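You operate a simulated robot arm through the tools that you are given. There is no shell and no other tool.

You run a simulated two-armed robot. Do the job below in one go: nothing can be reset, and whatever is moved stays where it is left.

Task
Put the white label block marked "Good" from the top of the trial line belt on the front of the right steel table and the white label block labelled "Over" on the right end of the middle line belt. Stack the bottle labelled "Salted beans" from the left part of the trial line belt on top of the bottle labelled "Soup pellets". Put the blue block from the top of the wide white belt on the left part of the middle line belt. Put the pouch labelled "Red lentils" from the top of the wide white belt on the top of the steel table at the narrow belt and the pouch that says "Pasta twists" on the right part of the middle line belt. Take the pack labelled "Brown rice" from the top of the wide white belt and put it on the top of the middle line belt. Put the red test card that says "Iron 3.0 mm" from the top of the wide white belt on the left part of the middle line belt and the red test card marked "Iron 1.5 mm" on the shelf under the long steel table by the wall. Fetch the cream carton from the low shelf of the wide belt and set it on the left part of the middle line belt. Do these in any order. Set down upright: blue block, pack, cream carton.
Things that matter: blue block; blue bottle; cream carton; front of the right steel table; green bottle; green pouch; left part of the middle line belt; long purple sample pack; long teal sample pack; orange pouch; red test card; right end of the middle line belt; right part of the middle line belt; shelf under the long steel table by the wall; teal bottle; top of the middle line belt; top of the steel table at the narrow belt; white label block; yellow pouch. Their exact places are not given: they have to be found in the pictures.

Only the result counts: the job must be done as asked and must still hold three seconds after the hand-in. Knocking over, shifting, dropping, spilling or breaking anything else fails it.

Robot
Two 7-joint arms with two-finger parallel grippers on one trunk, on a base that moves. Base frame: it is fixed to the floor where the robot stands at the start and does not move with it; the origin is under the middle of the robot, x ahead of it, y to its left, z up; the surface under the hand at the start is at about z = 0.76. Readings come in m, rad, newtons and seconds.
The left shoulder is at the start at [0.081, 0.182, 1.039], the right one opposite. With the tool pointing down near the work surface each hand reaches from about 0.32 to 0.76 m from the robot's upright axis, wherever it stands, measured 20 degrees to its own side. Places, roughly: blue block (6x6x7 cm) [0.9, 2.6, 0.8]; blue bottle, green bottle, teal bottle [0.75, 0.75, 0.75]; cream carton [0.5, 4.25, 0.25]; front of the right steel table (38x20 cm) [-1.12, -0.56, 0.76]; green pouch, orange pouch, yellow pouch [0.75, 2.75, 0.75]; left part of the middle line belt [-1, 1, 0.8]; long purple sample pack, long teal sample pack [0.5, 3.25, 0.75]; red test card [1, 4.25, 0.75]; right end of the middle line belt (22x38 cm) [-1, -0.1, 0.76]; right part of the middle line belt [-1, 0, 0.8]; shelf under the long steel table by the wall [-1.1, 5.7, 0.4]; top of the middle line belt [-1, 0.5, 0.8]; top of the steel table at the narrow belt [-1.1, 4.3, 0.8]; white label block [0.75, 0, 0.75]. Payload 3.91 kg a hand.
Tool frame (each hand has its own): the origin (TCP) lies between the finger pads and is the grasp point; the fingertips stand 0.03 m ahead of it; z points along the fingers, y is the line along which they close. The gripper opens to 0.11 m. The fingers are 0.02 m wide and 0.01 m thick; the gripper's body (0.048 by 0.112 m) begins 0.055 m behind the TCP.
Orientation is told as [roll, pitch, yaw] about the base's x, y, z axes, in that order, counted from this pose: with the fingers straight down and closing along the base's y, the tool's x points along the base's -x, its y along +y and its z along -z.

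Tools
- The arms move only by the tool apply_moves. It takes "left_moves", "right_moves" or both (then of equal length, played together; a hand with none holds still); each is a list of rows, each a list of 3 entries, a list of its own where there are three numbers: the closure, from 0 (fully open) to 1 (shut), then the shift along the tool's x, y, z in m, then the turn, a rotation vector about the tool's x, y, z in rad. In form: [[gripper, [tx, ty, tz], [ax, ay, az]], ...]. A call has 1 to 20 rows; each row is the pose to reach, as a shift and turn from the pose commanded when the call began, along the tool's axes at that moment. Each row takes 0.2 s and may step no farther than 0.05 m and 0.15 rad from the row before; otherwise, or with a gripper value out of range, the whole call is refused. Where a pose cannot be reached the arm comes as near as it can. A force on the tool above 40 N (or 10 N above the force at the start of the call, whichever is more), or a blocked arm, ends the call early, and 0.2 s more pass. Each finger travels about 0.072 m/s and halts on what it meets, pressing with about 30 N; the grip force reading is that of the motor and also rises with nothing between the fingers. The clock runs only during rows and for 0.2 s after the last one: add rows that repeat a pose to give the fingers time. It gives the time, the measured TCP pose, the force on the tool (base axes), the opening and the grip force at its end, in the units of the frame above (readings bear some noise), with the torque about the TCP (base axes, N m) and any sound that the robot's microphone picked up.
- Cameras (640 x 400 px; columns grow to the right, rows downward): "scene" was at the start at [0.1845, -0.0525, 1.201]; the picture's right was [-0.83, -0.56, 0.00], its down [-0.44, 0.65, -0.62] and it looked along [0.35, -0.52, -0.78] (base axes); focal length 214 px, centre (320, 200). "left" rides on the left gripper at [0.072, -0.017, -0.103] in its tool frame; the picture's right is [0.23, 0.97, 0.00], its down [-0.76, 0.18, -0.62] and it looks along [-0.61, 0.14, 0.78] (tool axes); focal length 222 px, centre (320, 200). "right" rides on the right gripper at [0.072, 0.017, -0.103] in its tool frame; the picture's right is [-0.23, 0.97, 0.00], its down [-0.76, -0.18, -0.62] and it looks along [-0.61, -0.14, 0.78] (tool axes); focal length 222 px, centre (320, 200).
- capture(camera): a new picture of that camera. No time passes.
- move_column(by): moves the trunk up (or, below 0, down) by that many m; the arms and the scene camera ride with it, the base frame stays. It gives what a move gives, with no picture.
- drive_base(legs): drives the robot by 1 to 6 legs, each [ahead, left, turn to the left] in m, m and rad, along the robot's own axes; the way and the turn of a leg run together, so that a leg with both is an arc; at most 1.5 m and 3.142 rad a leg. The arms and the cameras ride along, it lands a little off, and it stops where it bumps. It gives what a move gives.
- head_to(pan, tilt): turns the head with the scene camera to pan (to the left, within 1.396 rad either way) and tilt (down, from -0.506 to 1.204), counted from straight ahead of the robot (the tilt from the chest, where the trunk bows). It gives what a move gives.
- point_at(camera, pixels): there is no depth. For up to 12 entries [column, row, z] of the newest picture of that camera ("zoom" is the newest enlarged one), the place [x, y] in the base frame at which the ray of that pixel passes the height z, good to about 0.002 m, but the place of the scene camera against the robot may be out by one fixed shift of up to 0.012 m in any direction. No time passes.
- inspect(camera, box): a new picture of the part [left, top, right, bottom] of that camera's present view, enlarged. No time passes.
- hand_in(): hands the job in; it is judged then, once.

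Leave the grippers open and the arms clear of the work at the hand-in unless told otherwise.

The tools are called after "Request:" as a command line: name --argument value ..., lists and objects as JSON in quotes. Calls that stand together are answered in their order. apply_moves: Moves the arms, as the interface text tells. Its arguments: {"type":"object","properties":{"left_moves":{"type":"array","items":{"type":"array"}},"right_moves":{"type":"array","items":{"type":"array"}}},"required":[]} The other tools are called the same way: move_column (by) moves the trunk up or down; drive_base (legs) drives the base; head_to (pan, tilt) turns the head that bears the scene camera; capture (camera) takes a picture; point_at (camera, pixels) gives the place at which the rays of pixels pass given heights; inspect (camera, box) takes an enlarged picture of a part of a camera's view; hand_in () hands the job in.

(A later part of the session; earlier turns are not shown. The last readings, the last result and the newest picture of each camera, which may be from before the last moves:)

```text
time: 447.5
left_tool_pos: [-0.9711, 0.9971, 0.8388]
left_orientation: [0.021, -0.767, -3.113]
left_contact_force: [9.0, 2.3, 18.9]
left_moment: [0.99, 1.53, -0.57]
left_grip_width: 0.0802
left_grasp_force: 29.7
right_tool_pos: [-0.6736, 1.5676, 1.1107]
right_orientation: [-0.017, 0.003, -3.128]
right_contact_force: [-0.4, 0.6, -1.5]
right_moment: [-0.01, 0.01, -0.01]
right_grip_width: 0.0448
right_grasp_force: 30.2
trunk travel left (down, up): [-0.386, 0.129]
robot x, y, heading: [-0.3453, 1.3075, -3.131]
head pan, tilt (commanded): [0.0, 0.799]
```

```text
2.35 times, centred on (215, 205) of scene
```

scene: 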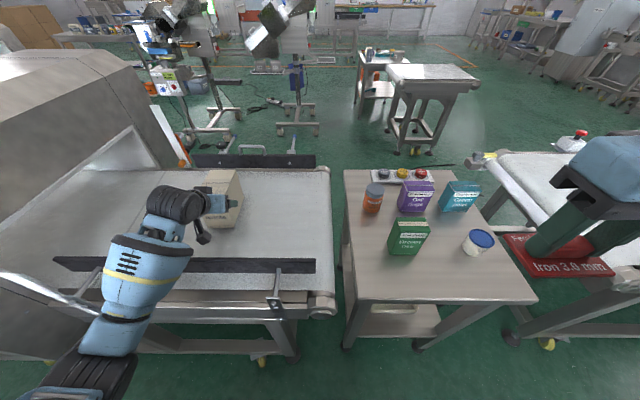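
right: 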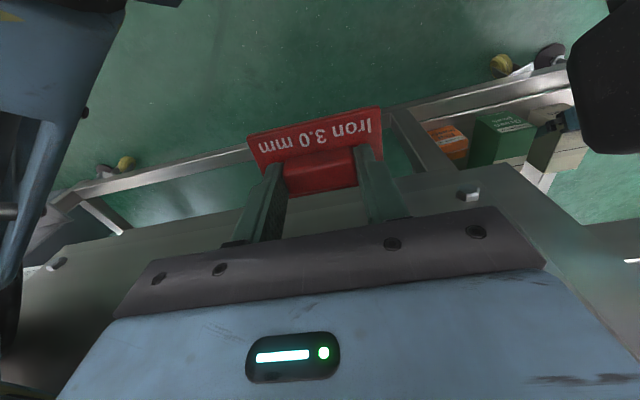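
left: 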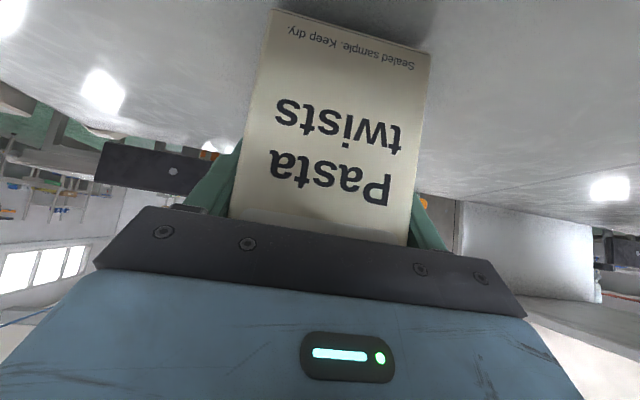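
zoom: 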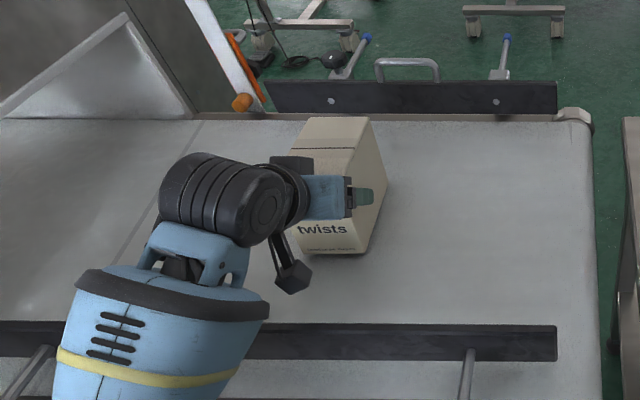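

Nearly level. I press 4 mm more and look.

Request:
apply_moves --left_moves '[[0.65, [0.003, 0, 0.0005], [0, 0, 0]], [0.65, [0.0055, 0, 0.0012], [0, 0, 0]], [0.65, [0.0055, 0, 0.0012], [0, 0, 0]]]'

Request:
capture --camera "left"

```text
time: 448.3
left_tool_pos: [-0.9692, 0.9965, 0.8351]
left_orientation: [0.019, -0.767, -3.112]
left_contact_force: [8.3, 4.6, 15.8]
left_moment: [1.01, 1.44, -0.75]
left_grip_width: 0.08
left_grasp_force: 29.9
right_tool_pos: [-0.6744, 1.5681, 1.1102]
right_orientation: [-0.016, 0.004, -3.128]
right_contact_force: [-0.2, 0.4, -0.7]
right_moment: [-0.02, 0.0, -0.01]
right_grip_width: 0.0448
right_grasp_force: 29.6
trunk travel left (down, up): [-0.386, 0.129]
robot x, y, heading: [-0.348, 1.3026, -3.133]
head pan, tilt (commanded): [0.0, 0.799]
```

```text
taken
```

left: 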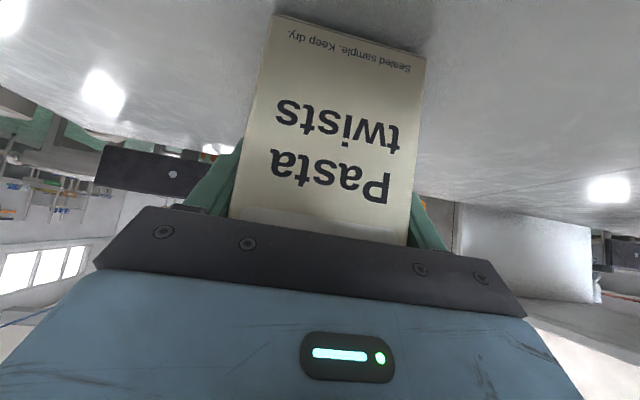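

Level now. I open and withdraw the hand back-up along its own axis.

Request:
apply_moves --left_moves '[[0.5, [0, 0, 0], [0, 0, 0]], [0.3, [0, 0, 0], [0, 0, 0]], [0.1, [0, 0, 0], [0, 0, 0]], [0, [0, 0, 0], [0, 0, 0]], [0, [0, 0, 0], [0, 0, 0]], [0, [0, 0, -0.02], [0, 0, 0]], [0, [0, 0, -0.05], [0, 0, 0]], [0, [-0.01, 0, -0.09], [0, 0, 0]], [0, [-0.03, 0, -0.13], [0, 0, 0]], [0, [-0.05, 0, -0.17], [0, 0, 0]]]'

Request:
capture --camera "scene"

Request:
inspect --camera "scene" --box '[100, 120, 330, 290]'

```text
time: 450.5
left_tool_pos: [-0.89, 1.004, 0.9906]
left_orientation: [0.021, -0.762, -3.11]
left_contact_force: [0.1, -0.1, 0.4]
left_moment: [0.02, 0.01, 0.0]
left_grip_width: 0.1101
left_grasp_force: 0.1
right_tool_pos: [-0.6768, 1.5685, 1.1102]
right_orientation: [-0.018, 0.006, -3.127]
right_contact_force: [-0.2, 0.1, -0.4]
right_moment: [-0.03, -0.04, 0.01]
right_grip_width: 0.045
right_grasp_force: 29.9
trunk travel left (down, up): [-0.386, 0.129]
robot x, y, heading: [-0.3448, 1.3052, -3.135]
head pan, tilt (commanded): [0.0, 0.799]
```

```text
taken
```

scene: 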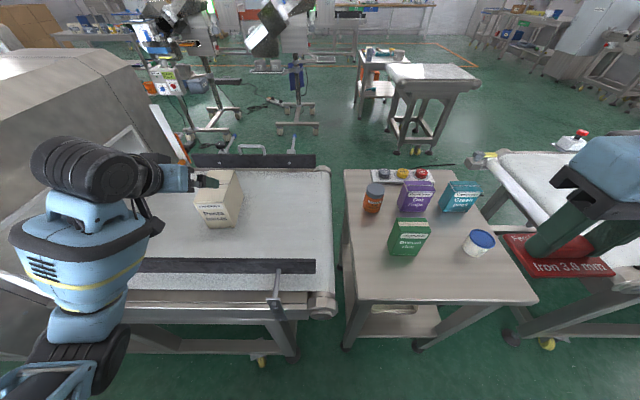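

```text
2.35 times, centred on (215, 205) of scene
```

zoom: 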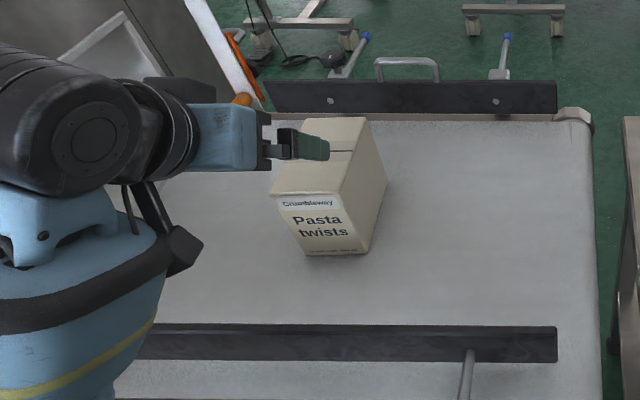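

The carton stands upright on the belt's left part. I bring the left hand back upright into the carry pose and raise the trunk.

Request:
apply_moves --left_moves '[[0, [0.0, 0, -0.035], [0, 0.1, 0]], [0, [0.005, 0, -0.07], [0, 0.23, 0]], [0, [0.01, 0, -0.11], [0, 0.36, 0]], [0, [0.015, 0, -0.15], [0, 0.5, 0]], [0, [0.02, 0, -0.19], [0, 0.63, 0]], [0, [0.0255, 0, -0.19], [0, 0.762, 0]], [0, [0.0255, 0, -0.19], [0, 0.762, 0]]]'

Request:
move_column --by 0.1

```text
time: 452.1
left_tool_pos: [-0.7378, 1.011, 1.1107]
left_orientation: [0.014, 0.0, -3.094]
left_contact_force: [0.9, 0.3, 0.4]
left_moment: [-0.02, 0.01, 0.02]
left_grip_width: 0.1101
left_grasp_force: 0.3
right_tool_pos: [-0.6753, 1.5678, 1.1111]
right_orientation: [-0.017, 0.005, -3.128]
right_contact_force: [1.0, 0.5, -0.3]
right_moment: [0.01, 0.04, 0.0]
right_grip_width: 0.0452
right_grasp_force: 29.9
trunk travel left (down, up): [-0.386, 0.129]
robot x, y, heading: [-0.3455, 1.3045, -3.136]
head pan, tilt (commanded): [0.0, 0.799]
```

```text
time: 453.4
left_tool_pos: [-0.7407, 1.0109, 1.2095]
left_orientation: [0.014, 0.001, -3.097]
left_contact_force: [-0.4, -0.3, -0.2]
left_moment: [-0.01, -0.03, 0.03]
left_grip_width: 0.1099
left_grasp_force: 0.0
right_tool_pos: [-0.6767, 1.5668, 1.2086]
right_orientation: [-0.018, 0.009, -3.127]
right_contact_force: [0.1, -0.3, -1.5]
right_moment: [0.0, 0.02, -0.01]
right_grip_width: 0.0448
right_grasp_force: 30.1
trunk travel left (down, up): [-0.486, 0.029]
robot x, y, heading: [-0.3461, 1.3061, -3.129]
head pan, tilt (commanded): [0.0, 0.799]
```

I shift the base south 0.15 m and turn 0.7 rad left, so the card's target lies in the right arm's range.

Request:
drive_base --legs '[[0, 0.15, 0], [0, 0, 0.7]]'

Request:
capture --camera "right"

Request:
capture --camera "scene"

```text
time: 457.3
left_tool_pos: [-0.4553, 0.6698, 1.2108]
left_orientation: [0.014, -0.001, -2.393]
left_contact_force: [0.3, 0.2, 0.5]
left_moment: [0.02, -0.03, 0.02]
left_grip_width: 0.11
left_grasp_force: 0.0
right_tool_pos: [-0.7668, 1.1386, 1.2107]
right_orientation: [-0.018, 0.004, -2.424]
right_contact_force: [-0.1, -0.2, -0.3]
right_moment: [-0.02, -0.02, 0.02]
right_grip_width: 0.0451
right_grasp_force: 29.8
trunk travel left (down, up): [-0.486, 0.029]
robot x, y, heading: [-0.3473, 1.1464, -2.431]
head pan, tilt (commanded): [0.0, 0.799]
```

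```text
taken
```

right: 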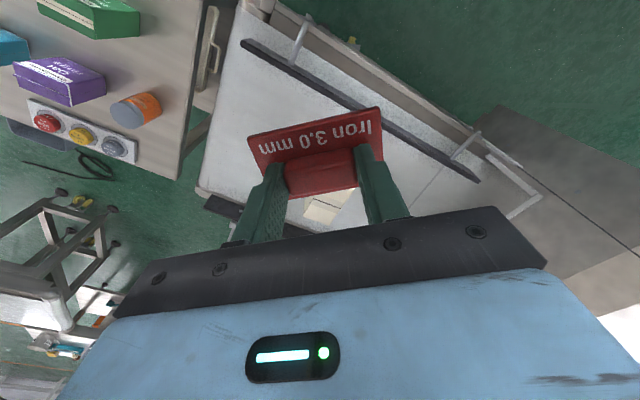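

```text
taken
```

scene: 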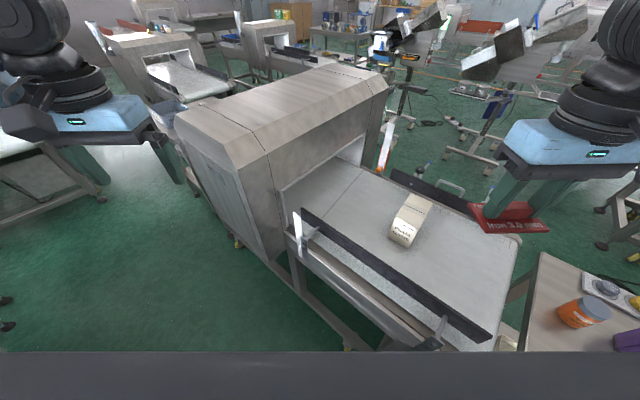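

I carry the card over the belt to about (-0.98, 1.19), z≈0.90.

Request:
apply_moves --right_moves '[[0.8, [-0.015, -0.021, 0.03], [-0.005, 0, 0]], [0.8, [-0.03, -0.042, 0.06], [-0.01, 0, 0]], [0.8, [-0.045, -0.063, 0.095], [-0.018, 0, 0]], [0.8, [-0.06, -0.084, 0.13], [-0.018, 0, 0]], [0.8, [-0.075, -0.105, 0.165], [-0.018, 0, 0]], [0.8, [-0.09, -0.127, 0.2], [-0.018, 0, 0]], [0.8, [-0.105, -0.149, 0.235], [-0.018, 0, 0]], [0.8, [-0.118, -0.166, 0.27], [-0.018, 0, 0]], [0.8, [-0.127, -0.1784, 0.31], [-0.018, 0, 0]], [0.8, [-0.127, -0.1784, 0.31], [-0.018, 0, 0]]]'

Request:
capture --camera "right"

Request:
capture --camera "scene"

```text
time: 459.5
left_tool_pos: [-0.455, 0.6699, 1.2096]
left_orientation: [0.016, -0.002, -2.392]
left_contact_force: [0.2, -0.6, 0.6]
left_moment: [-0.01, 0.0, 0.0]
left_grip_width: 0.11
left_grasp_force: 0.1
right_tool_pos: [-0.9823, 1.1967, 0.9038]
right_orientation: [0.001, 0.003, -2.425]
right_contact_force: [-0.3, 0.5, -1.7]
right_moment: [0.05, 0.02, 0.0]
right_grip_width: 0.045
right_grasp_force: 29.5
trunk travel left (down, up): [-0.486, 0.029]
robot x, y, heading: [-0.3437, 1.1501, -2.424]
head pan, tilt (commanded): [0.0, 0.799]
```

```text
taken
```

right: 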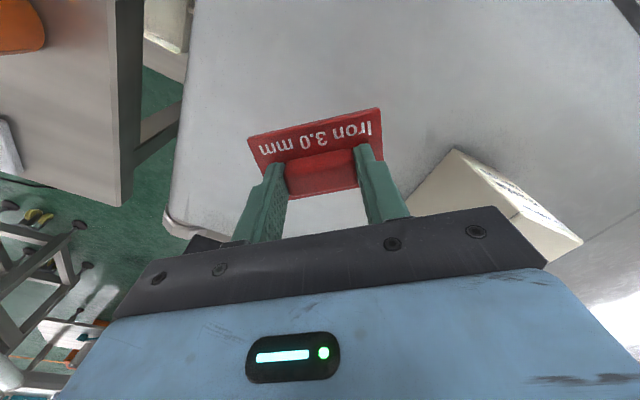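

```text
taken
```

scene: 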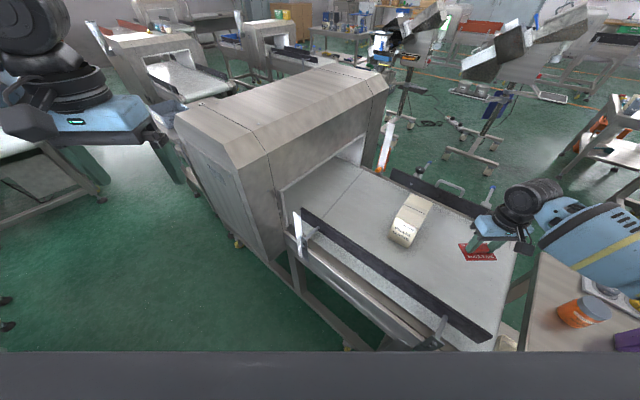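

Clear of the carton. I lower to z≈0.803, then in small steps.

Request:
apply_moves --right_moves '[[0.8, [0, 0, 0.04], [0, 0, 0]], [0.8, [0, 0, 0.08], [0, 0, 0]], [0.8, [0, 0, 0.1], [0, 0, 0]], [0.8, [0, 0, 0.104], [0, 0, 0]], [0.8, [0, 0, 0.107], [0, 0, 0]]]'

```text
time: 460.7
left_tool_pos: [-0.4564, 0.6699, 1.2094]
left_orientation: [0.014, -0.002, -2.392]
left_contact_force: [0.0, 0.2, 0.2]
left_moment: [0.01, 0.01, 0.0]
left_grip_width: 0.11
left_grasp_force: 0.0
right_tool_pos: [-0.9828, 1.1954, 0.7968]
right_orientation: [0.0, 0.005, -2.424]
right_contact_force: [-0.2, 0.1, -0.5]
right_moment: [-0.03, 0.02, 0.0]
right_grip_width: 0.045
right_grasp_force: 29.9
trunk travel left (down, up): [-0.486, 0.029]
robot x, y, heading: [-0.3439, 1.1478, -2.428]
head pan, tilt (commanded): [0.0, 0.799]
```

Request:
apply_moves --right_moves '[[0.8, [0, 0, 0.002], [0, 0, 0]], [0.8, [0, 0, 0.004], [0, 0, 0]], [0.8, [0, 0, 0.006], [0, 0, 0]]]'

```text
time: 461.5
left_tool_pos: [-0.4528, 0.6719, 1.2124]
left_orientation: [0.015, -0.006, -2.392]
left_contact_force: [-0.2, -0.1, -0.5]
left_moment: [0.02, 0.0, 0.02]
left_grip_width: 0.11
left_grasp_force: 0.0
right_tool_pos: [-0.9829, 1.1948, 0.7957]
right_orientation: [-0.003, -0.004, -2.425]
right_contact_force: [0.3, 6.9, 32.7]
right_moment: [0.19, -0.67, 0.07]
right_grip_width: 0.0449
right_grasp_force: 30.4
trunk travel left (down, up): [-0.486, 0.029]
robot x, y, heading: [-0.3432, 1.1479, -2.428]
head pan, tilt (commanded): [0.0, 0.799]
```

Contact (33 N). I ease up 3 mm, open, and rise.

Request:
apply_moves --right_moves '[[0.8, [0, 0, -0.003], [0, 0, 0]], [0.6, [0, 0, -0.003], [0, 0, 0]], [0.4, [0, 0, -0.003], [0, 0, 0]], [0.25, [0, 0, -0.003], [0, 0, 0]], [0.25, [0, 0, -0.003], [0, 0, 0]], [0.25, [0, 0, -0.04], [0, 0, 0]], [0.25, [0, 0, -0.085], [0, 0, 0]], [0.2, [0, 0, -0.13], [0, 0, 0]], [0, [0.02, 0.03, -0.17], [0, 0, 0]], [0, [0.04, 0.06, -0.2], [0, 0, 0]]]'

Request:
capture --camera "right"

Request:
capture --camera "scene"

```text
refused: row 9 steps farther than a row can; nothing moved
```

```text
taken
```

right: 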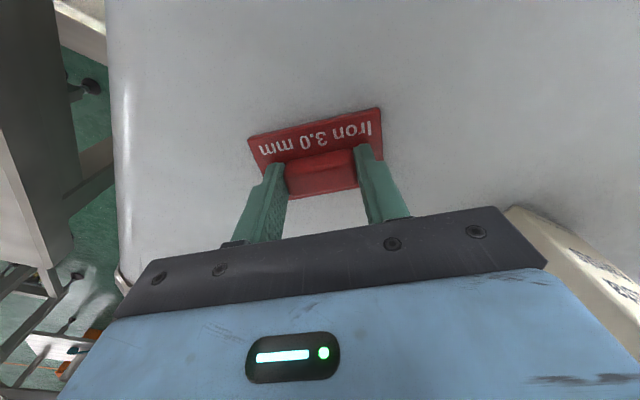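

```text
taken
```

scene: 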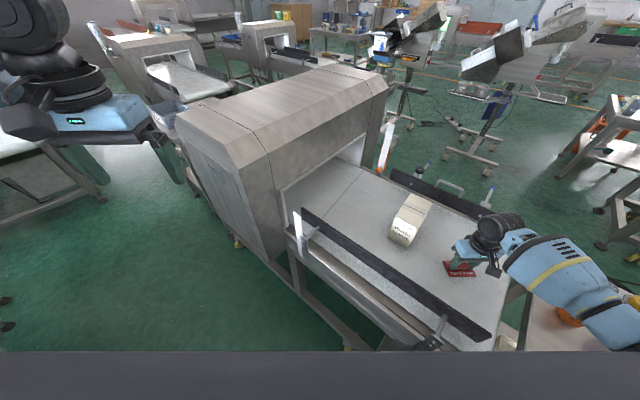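

One step was too long; I repeat with smaller ones.

Request:
apply_moves --right_moves '[[0.8, [0, 0, -0.003], [0, 0, 0]], [0.6, [0, 0, -0.003], [0, 0, 0]], [0.4, [0, 0, -0.003], [0, 0, 0]], [0.25, [0, 0, -0.003], [0, 0, 0]], [0.25, [0, 0, -0.003], [0, 0, 0]], [0.25, [0, 0, -0.04], [0, 0, 0]], [0.25, [0, 0, -0.085], [0, 0, 0]], [0.2, [0, 0, -0.13], [0, 0, 0]], [0, [0.01, 0.02, -0.17], [0, 0, 0]], [0, [0.02, 0.04, -0.21], [0, 0, 0]], [0, [0.04, 0.06, -0.25], [0, 0, 0]], [0, [0.06, 0.09, -0.28], [0, 0, 0]], [0, [0.08, 0.12, -0.3], [0, 0, 0]], [0, [0.1, 0.15, -0.31], [0, 0, 0]], [0, [0.12, 0.175, -0.31], [0, 0, 0]]]'

Request:
capture --camera "scene"

Request:
inspect --camera "scene" --box '[280, 160, 540, 340]'

```text
time: 464.7
left_tool_pos: [-0.4555, 0.6702, 1.2116]
left_orientation: [0.014, -0.002, -2.393]
left_contact_force: [-0.5, -0.3, -0.2]
left_moment: [-0.01, -0.01, -0.01]
left_grip_width: 0.1101
left_grasp_force: 0.1
right_tool_pos: [-0.7756, 1.1389, 1.0995]
right_orientation: [-0.001, 0.004, -2.424]
right_contact_force: [0.4, 0.3, 1.0]
right_moment: [0.03, 0.01, 0.0]
right_grip_width: 0.1101
right_grasp_force: 0.0
trunk travel left (down, up): [-0.486, 0.029]
robot x, y, heading: [-0.3453, 1.1532, -2.431]
head pan, tilt (commanded): [0.0, 0.799]
```

```text
taken
```

scene: 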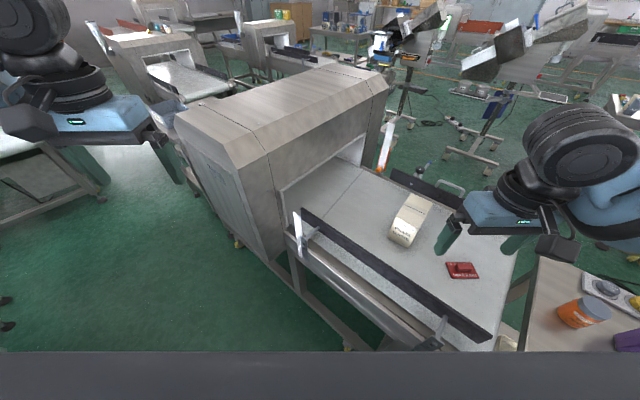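

```text
2.22 times, centred on (410, 250) of scene
```

zoom: 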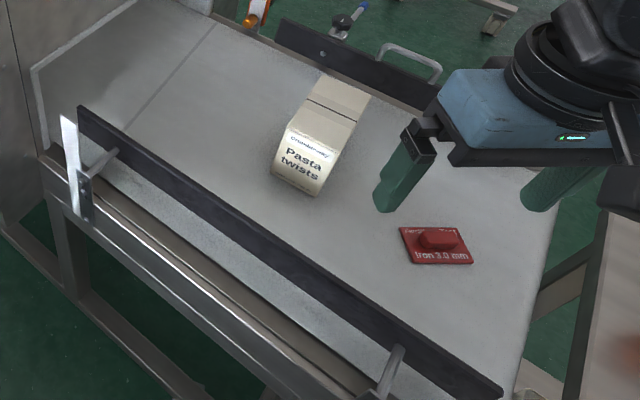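

Card and carton both sit well. Next: the wide belt. I back away, turn north and drive up the aisle.

Request:
drive_base --legs '[[-0.184, 0.093, 0], [0, 0, -0.8], [0, 0, -0.8], [0, 0, -0.68], [1.2, 0, 0]]'

Request:
head_to --pan -0.6 --tilt 0.6

Request:
capture --camera "scene"

```text
time: 478.1
left_tool_pos: [-0.3986, 2.8145, 1.21]
left_orientation: [0.013, -0.002, 1.578]
left_contact_force: [0.0, -1.1, 0.2]
left_moment: [0.07, -0.01, 0.0]
left_grip_width: 0.1102
left_grasp_force: 0.1
right_tool_pos: [0.1633, 2.7344, 1.1003]
right_orientation: [-0.002, 0.004, 1.545]
right_contact_force: [0.1, 0.4, -0.7]
right_moment: [-0.01, 0.01, 0.02]
right_grip_width: 0.1102
right_grasp_force: 0.1
trunk travel left (down, up): [-0.486, 0.029]
robot x, y, heading: [-0.1223, 2.4105, 1.536]
head pan, tilt (commanded): [0.0, 0.799]
```

```text
time: 479.1
left_tool_pos: [-0.3983, 2.8148, 1.2094]
left_orientation: [0.014, -0.002, 1.578]
left_contact_force: [1.1, -0.1, 0.0]
left_moment: [0.05, -0.04, 0.01]
left_grip_width: 0.1101
left_grasp_force: 0.0
right_tool_pos: [0.1641, 2.7345, 1.1009]
right_orientation: [0.0, 0.004, 1.546]
right_contact_force: [-0.8, -0.6, -0.2]
right_moment: [-0.02, -0.01, 0.0]
right_grip_width: 0.1101
right_grasp_force: 0.1
trunk travel left (down, up): [-0.486, 0.029]
robot x, y, heading: [-0.1177, 2.4074, 1.54]
head pan, tilt (commanded): [-0.6, 0.6]
```

```text
taken
```

scene: 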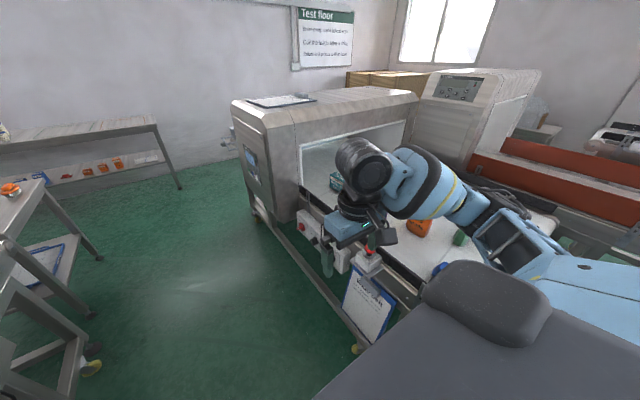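

I measure the control boxes and hood on this side.

Request:
point_at --camera "scene" --pixels '[[297, 213, 0.8], [322, 255, 0.7], [350, 272, 0.7], [370, 250, 0.85], [360, 265, 0.8], [345, 310, 0.45], [390, 330, 0.45], [300, 190, 0.85], [235, 110, 1.05], [300, 160, 1.05]]'

Request:
inspect --camera "scene" --box '[230, 180, 450, 340]'

```text
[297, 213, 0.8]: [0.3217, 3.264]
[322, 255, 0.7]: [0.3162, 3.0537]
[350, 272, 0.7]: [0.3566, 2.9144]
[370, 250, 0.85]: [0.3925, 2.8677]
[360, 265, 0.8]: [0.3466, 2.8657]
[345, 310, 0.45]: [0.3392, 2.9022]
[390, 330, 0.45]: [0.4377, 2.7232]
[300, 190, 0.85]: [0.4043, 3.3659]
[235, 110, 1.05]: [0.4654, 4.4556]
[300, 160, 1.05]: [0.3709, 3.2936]
```

```text
2.50 times, centred on (340, 260) of scene
```

zoom: 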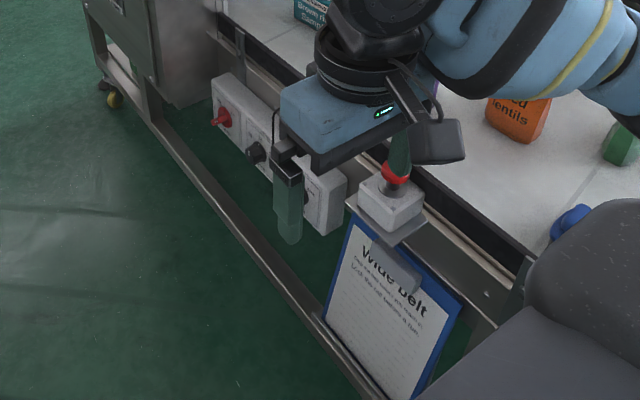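

Boxes and clipboard protrude to x≈0.30 for y≥2.7, so I take the orange pouch from near the belt's corner: base to (0.1, 2.53), heading ≈-0.14.

Request:
drive_base --legs '[[0, 0, -0.84], [0, 0, -0.84], [0.2, 0.14, 0]]'

Request:
head_to --pan 0.4 --tilt 0.7

Request:
capture --camera "scene"

Request:
capture --camera "left"

```text
time: 485.4
left_tool_pos: [0.5293, 2.7441, 1.2112]
left_orientation: [0.013, -0.001, -0.12]
left_contact_force: [0.7, 0.5, -0.2]
left_moment: [0.02, -0.01, -0.01]
left_grip_width: 0.1099
left_grasp_force: 0.0
right_tool_pos: [0.3781, 2.1961, 1.0993]
right_orientation: [0.0, 0.005, -0.152]
right_contact_force: [0.0, 0.7, 0.0]
right_moment: [0.01, 0.01, 0.02]
right_grip_width: 0.1099
right_grasp_force: 0.0
trunk travel left (down, up): [-0.486, 0.029]
robot x, y, heading: [0.091, 2.5179, -0.157]
head pan, tilt (commanded): [-0.6, 0.6]
```

```text
time: 486.7
left_tool_pos: [0.5285, 2.743, 1.2102]
left_orientation: [0.013, -0.002, -0.122]
left_contact_force: [-0.3, -0.3, -0.7]
left_moment: [-0.01, -0.02, -0.02]
left_grip_width: 0.1103
left_grasp_force: 0.1
right_tool_pos: [0.3787, 2.1952, 1.0997]
right_orientation: [0.0, 0.004, -0.149]
right_contact_force: [0.4, 0.0, 0.1]
right_moment: [-0.01, -0.02, -0.01]
right_grip_width: 0.1099
right_grasp_force: 0.0
trunk travel left (down, up): [-0.486, 0.029]
robot x, y, heading: [0.0953, 2.5166, -0.157]
head pan, tilt (commanded): [0.4, 0.7]
```

```text
taken
```

scene: 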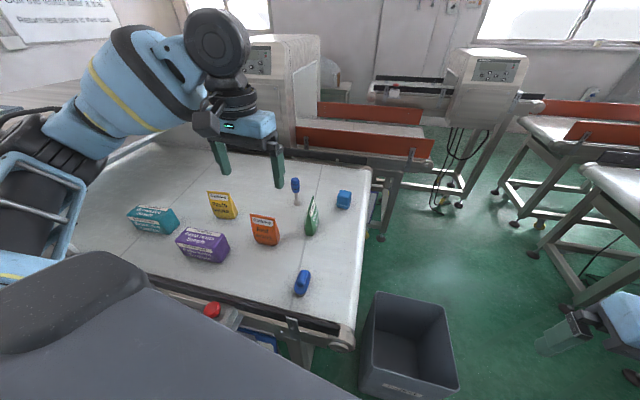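

```text
taken
```

left: 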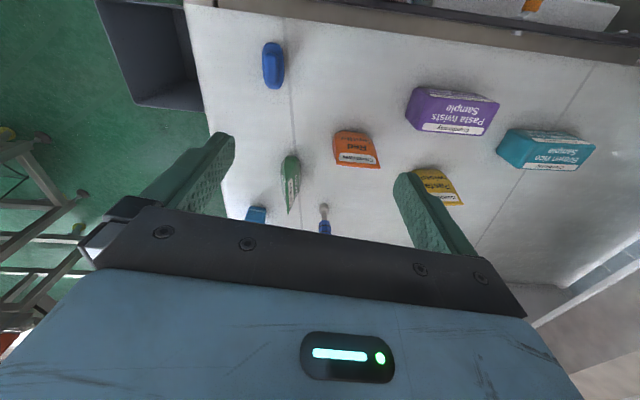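

A good overview. I zoom with both cameras on the pouches and packs.

Request:
inspect --camera "left" --box '[310, 70, 610, 230]'

Request:
inspect --camera "scene" --box '[110, 160, 370, 300]'

```text
2.13 times, centred on (460, 150) of left
```

zoom: 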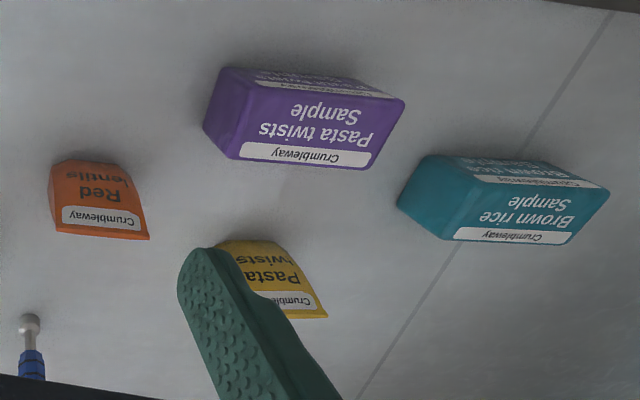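

```text
2.46 times, centred on (240, 230) of scene
```

zoom: 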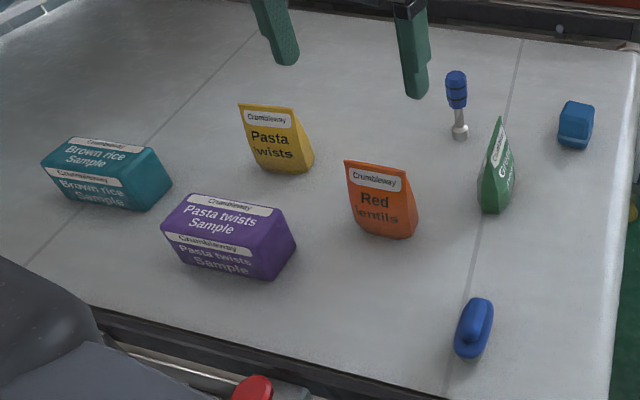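

I compute positions of the pouch tops and bases with z candidates.

Request:
point_at --camera "scene" --pixels '[[255.1, 238.9, 0.8], [274.6, 245.4, 0.8], [279.5, 238.9, 0.8], [249.8, 213.7, 0.92], [274.6, 217.8, 0.92], [249.8, 213.7, 0.95], [274.6, 217.8, 0.95]]'

Request:
point_at --camera "left" --pixels '[[336.8, 164.9, 0.92], [380, 168.2, 0.92], [336.8, 164.9, 0.95], [380, 168.2, 0.95], [345.2, 131.1, 0.8], [367.3, 133.5, 0.8]]'

```text
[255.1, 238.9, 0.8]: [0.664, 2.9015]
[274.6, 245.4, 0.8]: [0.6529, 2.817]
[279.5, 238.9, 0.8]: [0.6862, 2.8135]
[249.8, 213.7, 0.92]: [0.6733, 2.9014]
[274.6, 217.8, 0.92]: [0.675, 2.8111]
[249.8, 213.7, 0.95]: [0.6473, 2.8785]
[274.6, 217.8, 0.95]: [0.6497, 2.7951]
```

```text
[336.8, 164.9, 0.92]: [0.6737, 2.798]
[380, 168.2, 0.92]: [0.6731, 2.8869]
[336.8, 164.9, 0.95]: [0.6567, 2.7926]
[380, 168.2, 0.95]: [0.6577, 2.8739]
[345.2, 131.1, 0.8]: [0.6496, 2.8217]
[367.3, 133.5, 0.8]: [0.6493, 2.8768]
```

Orange pouch: top edge z≈0.92 at x≈0.6735, y 2.798–2.887. I bring the left hand above it (z≈1.0), square to it.

Request:
apply_moves --left_moves '[[0, [-0.02, 0.017, 0.03], [0.004, 0, -0.02]], [0, [-0.04, 0.034, 0.06], [0.008, 0, -0.04]], [0, [-0.06, 0.051, 0.09], [0.013, 0, -0.06]], [0, [-0.08, 0.068, 0.12], [0.013, 0, -0.08]], [0, [-0.1, 0.085, 0.15], [0.013, 0, -0.1]], [0, [-0.12, 0.102, 0.18], [0.013, 0, -0.122]], [0, [-0.1318, 0.1164, 0.21], [0.013, 0, -0.122]], [0, [-0.1318, 0.1164, 0.21], [0.013, 0, -0.122]]]'

Request:
capture --camera "left"

Request:
inspect --camera "left" --box '[240, 30, 420, 180]'

```text
time: 488.5
left_tool_pos: [0.6768, 2.8492, 1.0015]
left_orientation: [0.001, -0.003, 0.0]
left_contact_force: [0.0, -0.3, 0.4]
left_moment: [-0.03, -0.02, -0.03]
left_grip_width: 0.11
left_grasp_force: 0.1
right_tool_pos: [0.3787, 2.1962, 1.0984]
right_orientation: [0.0, 0.005, -0.153]
right_contact_force: [0.6, -0.5, -0.1]
right_moment: [-0.02, 0.01, -0.01]
right_grip_width: 0.11
right_grasp_force: 0.0
trunk travel left (down, up): [-0.486, 0.029]
robot x, y, heading: [0.0927, 2.5198, -0.157]
head pan, tilt (commanded): [0.4, 0.7]
```

```text
taken
```

left: 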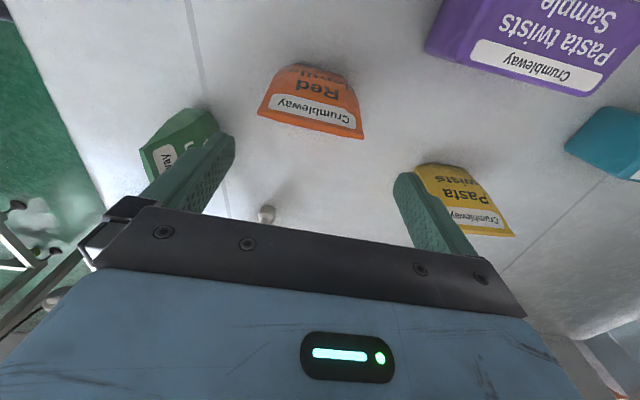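

```text
2.67 times, centred on (330, 105) of left
```

zoom: 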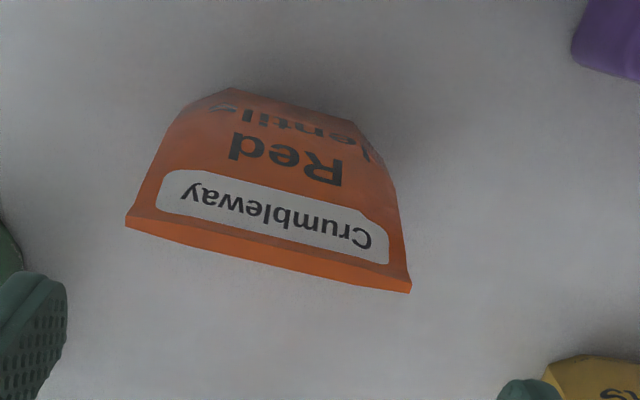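

Request:
point_at --camera "left" --pixels '[[257.6, 113.1, 0.92], [363.9, 137.1, 0.92], [257.6, 113.1, 0.93], [363.9, 137.1, 0.93], [296, 64, 0.8], [343, 78, 0.8]]'

```text
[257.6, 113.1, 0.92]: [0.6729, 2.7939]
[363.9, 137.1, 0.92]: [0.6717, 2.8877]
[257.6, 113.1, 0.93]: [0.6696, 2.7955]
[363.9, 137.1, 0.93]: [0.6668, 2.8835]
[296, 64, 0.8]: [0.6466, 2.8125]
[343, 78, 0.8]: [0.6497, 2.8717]
```

Top edge: x≈0.672, y 2.794–2.888. I centre (−7 mm, −8 mm) and go down to z≈0.876, then close.

Request:
apply_moves --left_moves '[[0, [0.0065, -0.0082, 0.0], [0, 0, 0]], [0, [0.0065, -0.0082, 0.035], [0, 0, 0]], [0, [0.0065, -0.0082, 0.05], [0, 0, 0]], [0, [0.0065, -0.0082, 0.05], [0, 0, 0]]]'

Request:
capture --camera "left"

```text
time: 489.5
left_tool_pos: [0.6689, 2.8376, 0.9505]
left_orientation: [0.003, -0.002, 0.001]
left_contact_force: [0.5, -0.2, 0.3]
left_moment: [-0.01, 0.02, 0.0]
left_grip_width: 0.1099
left_grasp_force: 0.1
right_tool_pos: [0.378, 2.1958, 1.099]
right_orientation: [0.0, 0.005, -0.152]
right_contact_force: [-0.1, -0.3, 0.3]
right_moment: [0.0, 0.0, 0.0]
right_grip_width: 0.11
right_grasp_force: 0.1
trunk travel left (down, up): [-0.486, 0.029]
robot x, y, heading: [0.0889, 2.5212, -0.155]
head pan, tilt (commanded): [0.4, 0.7]
```

```text
taken
```

left: 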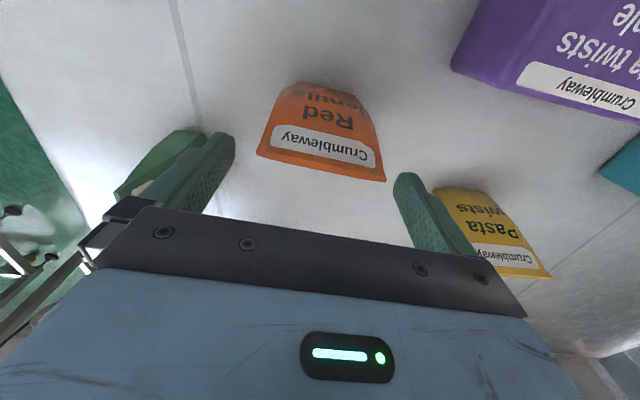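

Request:
apply_moves --left_moves '[[0, [0.0, 0.003, 0.03], [0, 0, 0]], [0, [0.0, 0.003, 0.06], [0, 0, 0]], [0, [0.0, 0.003, 0.0745], [0, 0, 0]], [0, [0.0, 0.003, 0.0745], [0, 0, 0]], [0.2, [0.0, 0.003, 0.0745], [0, 0, 0]], [0.4, [0.0, 0.003, 0.0745], [0, 0, 0]], [0.4, [0.0, 0.003, 0.0745], [0, 0, 0]]]'

Request:
capture --camera "left"

```text
time: 491.1
left_tool_pos: [0.6698, 2.8409, 0.8771]
left_orientation: [0.004, -0.003, 0.002]
left_contact_force: [0.5, -0.3, -0.3]
left_moment: [0.03, 0.04, 0.0]
left_grip_width: 0.0897
left_grasp_force: 30.2
right_tool_pos: [0.3779, 2.1973, 1.0982]
right_orientation: [0.0, 0.005, -0.152]
right_contact_force: [-0.7, 0.7, 0.6]
right_moment: [0.0, -0.01, 0.03]
right_grip_width: 0.1101
right_grasp_force: 0.1
trunk travel left (down, up): [-0.486, 0.029]
robot x, y, heading: [0.0906, 2.5213, -0.156]
head pan, tilt (commanded): [0.4, 0.7]
```

```text
taken
```

left: 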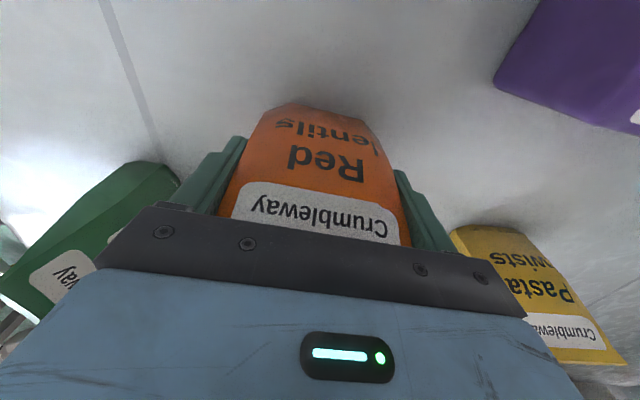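

Pouch gripped (0.0897). I lift it straight up.

Request:
apply_moves --left_moves '[[0.5, [0, 0, -0.02], [0, 0, 0]], [0.5, [0, 0, -0.05], [0, 0, 0]], [0.5, [0, 0, -0.09], [0, 0, 0]], [0.5, [0, 0, -0.13], [0, 0, 0]], [0.5, [0, 0, -0.17], [0, 0, 0]], [0.5, [0, 0, -0.21], [0, 0, 0]], [0.5, [0.02, 0, -0.25], [0, 0, 0]], [0.5, [0.05, 0, -0.28], [0, 0, 0]], [0.5, [0.09, -0.01, -0.3], [0, 0, 0.05]], [0.5, [0.13, -0.02, -0.31], [0, 0, 0.1]], [0.5, [0.16, -0.03, -0.31], [0, 0, 0.15]], [0.5, [0.18, -0.03, -0.31], [0, 0, 0.15]]]'

Request:
capture --camera "left"

Request:
capture --camera "scene"

```text
time: 493.7
left_tool_pos: [0.4876, 2.8134, 1.1902]
left_orientation: [0.001, -0.005, -0.149]
left_contact_force: [0.2, -0.2, -1.3]
left_moment: [0.02, 0.01, 0.0]
left_grip_width: 0.0899
left_grasp_force: 30.5
right_tool_pos: [0.3779, 2.1959, 1.099]
right_orientation: [0.0, 0.005, -0.15]
right_contact_force: [-0.5, 0.1, -0.6]
right_moment: [-0.01, 0.0, -0.02]
right_grip_width: 0.1101
right_grasp_force: 0.2
trunk travel left (down, up): [-0.486, 0.029]
robot x, y, heading: [0.0913, 2.5196, -0.161]
head pan, tilt (commanded): [0.4, 0.7]
```

```text
taken
```

left: 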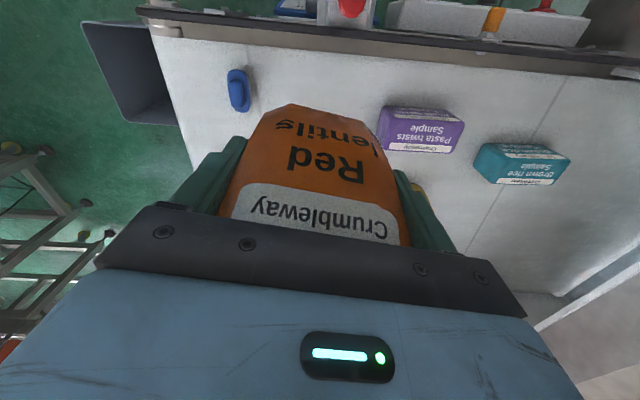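

```text
taken
```

scene: 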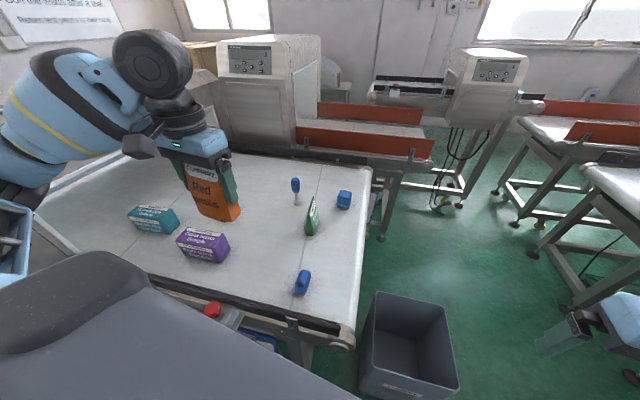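

The orange pouch is in the left hand. I take it to the table at the narrow belt: back off, turn north, drive up.

Request:
drive_base --legs '[[-0.3, 0, 0], [0, 0, 0.86], [0, 0, 0.87], [0.9, 0.0, 0], [0.8, 0.0, 0]]'

Request:
head_to --pan 1.0 --tilt 0.6

Request:
capture --camera "scene"

```text
time: 503.1
left_tool_pos: [-0.581, 3.4918, 1.1952]
left_orientation: [-0.007, -0.025, 1.56]
left_contact_force: [-0.3, 1.1, -2.5]
left_moment: [-0.06, -0.02, -0.01]
left_grip_width: 0.0899
left_grasp_force: 29.8
right_tool_pos: [0.0509, 3.4607, 1.0974]
right_orientation: [-0.029, 0.025, 1.55]
right_contact_force: [0.2, 0.1, -0.3]
right_moment: [-0.01, -0.02, 0.01]
right_grip_width: 0.1099
right_grasp_force: 0.0
trunk travel left (down, up): [-0.486, 0.029]
robot x, y, heading: [-0.224, 3.1658, 1.554]
head pan, tilt (commanded): [0.4, 0.7]
stopped in leg 4: the robot was blocked; the commanded pose is now the measured one
```

```text
time: 504.1
left_tool_pos: [-0.5801, 3.4884, 1.1961]
left_orientation: [-0.011, -0.03, 1.564]
left_contact_force: [0.3, -0.3, -1.0]
left_moment: [0.02, 0.01, -0.01]
left_grip_width: 0.0897
left_grasp_force: 30.2
right_tool_pos: [0.0511, 3.4594, 1.0974]
right_orientation: [-0.027, 0.021, 1.553]
right_contact_force: [0.2, -0.4, 0.5]
right_moment: [0.04, 0.01, -0.03]
right_grip_width: 0.1101
right_grasp_force: 0.1
trunk travel left (down, up): [-0.486, 0.029]
robot x, y, heading: [-0.2219, 3.1649, 1.553]
head pan, tilt (commanded): [1.0, 0.6]
```

```text
taken
```

scene: 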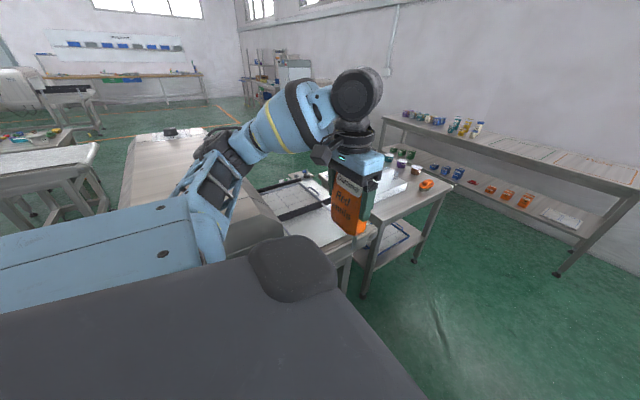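

The left elbow touched the narrow line's hood. I back 6 cm, tuck the left hand in, and shift to the aisle's middle.

Request:
drive_base --legs '[[-0.06, -0.04, 0]]'

Request:
apply_moves --left_moves '[[0.5, [-0.027, -0.028, 0], [0, 0, 0]], [0.5, [-0.054, -0.057, 0], [0, 0, 0]], [0.5, [-0.08, -0.085, 0], [0, 0, 0]], [0.5, [-0.08, -0.085, 0], [0, 0, 0]]]'

```text
time: 505.2
left_tool_pos: [-0.5197, 3.4448, 1.195]
left_orientation: [0.007, -0.013, 1.568]
left_contact_force: [-0.4, -0.3, -1.0]
left_moment: [0.05, 0.04, 0.0]
left_grip_width: 0.0898
left_grasp_force: 30.0
right_tool_pos: [0.1108, 3.4175, 1.0893]
right_orientation: [-0.011, 0.036, 1.554]
right_contact_force: [-0.2, 0.5, -0.5]
right_moment: [-0.01, 0.01, 0.02]
right_grip_width: 0.1102
right_grasp_force: 0.0
trunk travel left (down, up): [-0.486, 0.029]
robot x, y, heading: [-0.1755, 3.1037, 1.558]
head pan, tilt (commanded): [1.0, 0.6]
```

```text
time: 506.2
left_tool_pos: [-0.4369, 3.527, 1.1933]
left_orientation: [0.005, -0.01, 1.564]
left_contact_force: [0.0, -0.2, -1.9]
left_moment: [0.01, 0.01, -0.01]
left_grip_width: 0.0899
left_grasp_force: 30.0
right_tool_pos: [0.1113, 3.4162, 1.0885]
right_orientation: [-0.013, 0.039, 1.551]
right_contact_force: [-0.3, 0.3, -0.1]
right_moment: [0.03, 0.03, 0.03]
right_grip_width: 0.1099
right_grasp_force: 0.0
trunk travel left (down, up): [-0.486, 0.029]
robot x, y, heading: [-0.1789, 3.0983, 1.556]
head pan, tilt (commanded): [1.0, 0.6]
```

Request:
drive_base --legs '[[0.5, 0, 0.01], [0.55, 0, 0]]'

Request:
head_to --pan 1.2 --tilt 0.6

Request:
capture --camera "scene"

```text
time: 507.0
left_tool_pos: [-0.4357, 3.5357, 1.1923]
left_orientation: [0.004, -0.008, 1.558]
left_contact_force: [0.6, 0.3, -1.9]
left_moment: [-0.03, 0.01, 0.0]
left_grip_width: 0.0895
left_grasp_force: 29.9
right_tool_pos: [0.1117, 3.417, 1.0865]
right_orientation: [-0.023, 0.047, 1.544]
right_contact_force: [0.4, -0.4, 0.0]
right_moment: [0.01, -0.01, 0.03]
right_grip_width: 0.1102
right_grasp_force: 0.0
trunk travel left (down, up): [-0.486, 0.029]
robot x, y, heading: [-0.1781, 3.1084, 1.549]
head pan, tilt (commanded): [1.0, 0.6]
stopped in leg 1: the robot was blocked; the commanded pose is now the measured one
```

```text
time: 507.7
left_tool_pos: [-0.4353, 3.5326, 1.1939]
left_orientation: [0.003, -0.012, 1.56]
left_contact_force: [1.1, 1.0, -0.6]
left_moment: [-0.03, -0.02, -0.03]
left_grip_width: 0.0898
left_grasp_force: 30.2
right_tool_pos: [0.1105, 3.4172, 1.0886]
right_orientation: [-0.02, 0.044, 1.547]
right_contact_force: [-0.9, 0.4, 0.1]
right_moment: [0.04, 0.01, 0.0]
right_grip_width: 0.1098
right_grasp_force: 0.0
trunk travel left (down, up): [-0.486, 0.029]
robot x, y, heading: [-0.1782, 3.1112, 1.555]
head pan, tilt (commanded): [1.201, 0.6]
```

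```text
taken
```

scene: 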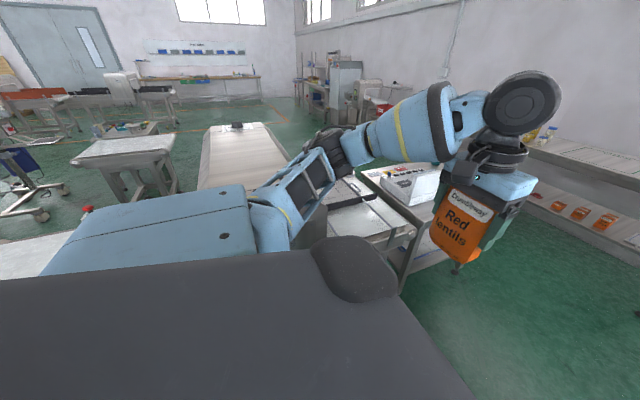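

Now the right elbow is the one that touches (the wide belt's hood). I back off, raise and level the right hand, then go on.

Request:
drive_base --legs '[[-0.06, 0, 0.015]]'

Request:
apply_moves --right_moves '[[0, [-0.01, 0.0, -0.03], [-0.01, -0.02, 0]], [0, [-0.02, 0.01, -0.06], [-0.02, -0.04, 0]], [0, [-0.03, 0.015, -0.09], [-0.02, -0.044, 0]], [0, [-0.04, 0.02, -0.11], [-0.02, -0.044, 0]], [0, [-0.04, 0.02, -0.11], [-0.02, -0.044, 0]]]'

Request:
head_to --pan -1.2 --tilt 0.6

Request:
capture --camera "scene"

```text
time: 508.7
left_tool_pos: [-0.4459, 3.4803, 1.189]
left_orientation: [0.003, 0.0, 1.577]
left_contact_force: [0.2, 0.6, -1.4]
left_moment: [0.01, 0.02, 0.0]
left_grip_width: 0.0895
left_grasp_force: 30.1
right_tool_pos: [0.1033, 3.3734, 1.084]
right_orientation: [-0.02, 0.055, 1.563]
right_contact_force: [0.2, -0.1, 0.6]
right_moment: [-0.03, -0.02, -0.01]
right_grip_width: 0.1097
right_grasp_force: 0.0
trunk travel left (down, up): [-0.486, 0.029]
robot x, y, heading: [-0.1763, 3.0516, 1.566]
head pan, tilt (commanded): [1.201, 0.6]
```

```text
time: 509.9
left_tool_pos: [-0.4452, 3.4803, 1.1893]
left_orientation: [0.005, -0.001, 1.578]
left_contact_force: [0.4, -0.7, -1.6]
left_moment: [-0.02, 0.02, 0.03]
left_grip_width: 0.0899
left_grasp_force: 29.8
right_tool_pos: [0.0794, 3.4197, 1.1919]
right_orientation: [-0.001, 0.009, 1.565]
right_contact_force: [0.2, -0.4, -0.1]
right_moment: [-0.02, -0.03, 0.01]
right_grip_width: 0.11
right_grasp_force: 0.1
trunk travel left (down, up): [-0.486, 0.029]
robot x, y, heading: [-0.1778, 3.0513, 1.567]
head pan, tilt (commanded): [1.201, 0.6]
```

```text
time: 512.1
left_tool_pos: [-0.4459, 3.4796, 1.19]
left_orientation: [0.004, -0.001, 1.577]
left_contact_force: [-0.5, 1.3, -1.9]
left_moment: [-0.03, 0.01, -0.01]
left_grip_width: 0.0897
left_grasp_force: 30.0
right_tool_pos: [0.0802, 3.4199, 1.1912]
right_orientation: [0.0, 0.01, 1.566]
right_contact_force: [0.4, 0.8, 0.0]
right_moment: [0.0, -0.01, -0.02]
right_grip_width: 0.1101
right_grasp_force: 0.2
trunk travel left (down, up): [-0.486, 0.029]
robot x, y, heading: [-0.1771, 3.0499, 1.565]
head pan, tilt (commanded): [-1.201, 0.6]
```

```text
taken
```

scene: 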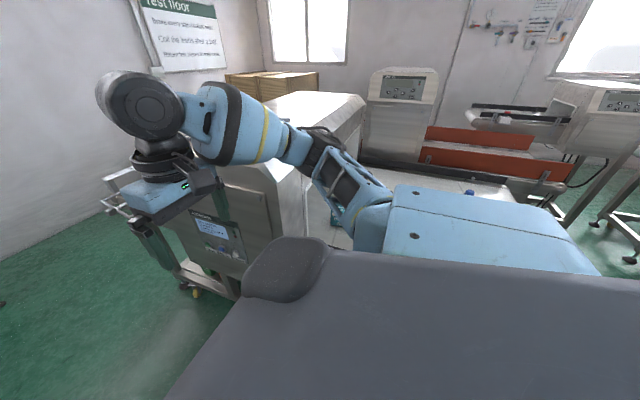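

Request:
move_column --by 0.025

Request:
drive_base --legs '[[0.3, 0.03, 0], [0.4, 0, 0], [0.4, 0, 0]]'

```text
time: 512.8
left_tool_pos: [-0.4467, 3.48, 1.2127]
left_orientation: [0.003, 0.001, 1.578]
left_contact_force: [-0.1, 0.1, -1.9]
left_moment: [0.0, 0.01, 0.01]
left_grip_width: 0.0898
left_grasp_force: 29.4
right_tool_pos: [0.0814, 3.42, 1.2161]
right_orientation: [0.0, 0.01, 1.565]
right_contact_force: [-0.1, 0.2, -0.3]
right_moment: [-0.04, 0.0, -0.02]
right_grip_width: 0.1101
right_grasp_force: 0.0
trunk travel left (down, up): [-0.511, 0.004]
robot x, y, heading: [-0.1778, 3.0473, 1.566]
head pan, tilt (commanded): [-1.201, 0.6]
```

```text
time: 518.9
left_tool_pos: [-0.4714, 4.5569, 1.2147]
left_orientation: [0.002, -0.001, 1.578]
left_contact_force: [0.0, -0.1, -2.2]
left_moment: [-0.03, -0.02, 0.0]
left_grip_width: 0.0898
left_grasp_force: 29.9
right_tool_pos: [0.0561, 4.4963, 1.2168]
right_orientation: [-0.001, 0.007, 1.563]
right_contact_force: [0.5, 0.2, -0.1]
right_moment: [0.01, 0.0, -0.01]
right_grip_width: 0.1101
right_grasp_force: 0.1
trunk travel left (down, up): [-0.511, 0.004]
robot x, y, heading: [-0.2082, 4.1279, 1.566]
head pan, tilt (commanded): [-1.201, 0.6]
```

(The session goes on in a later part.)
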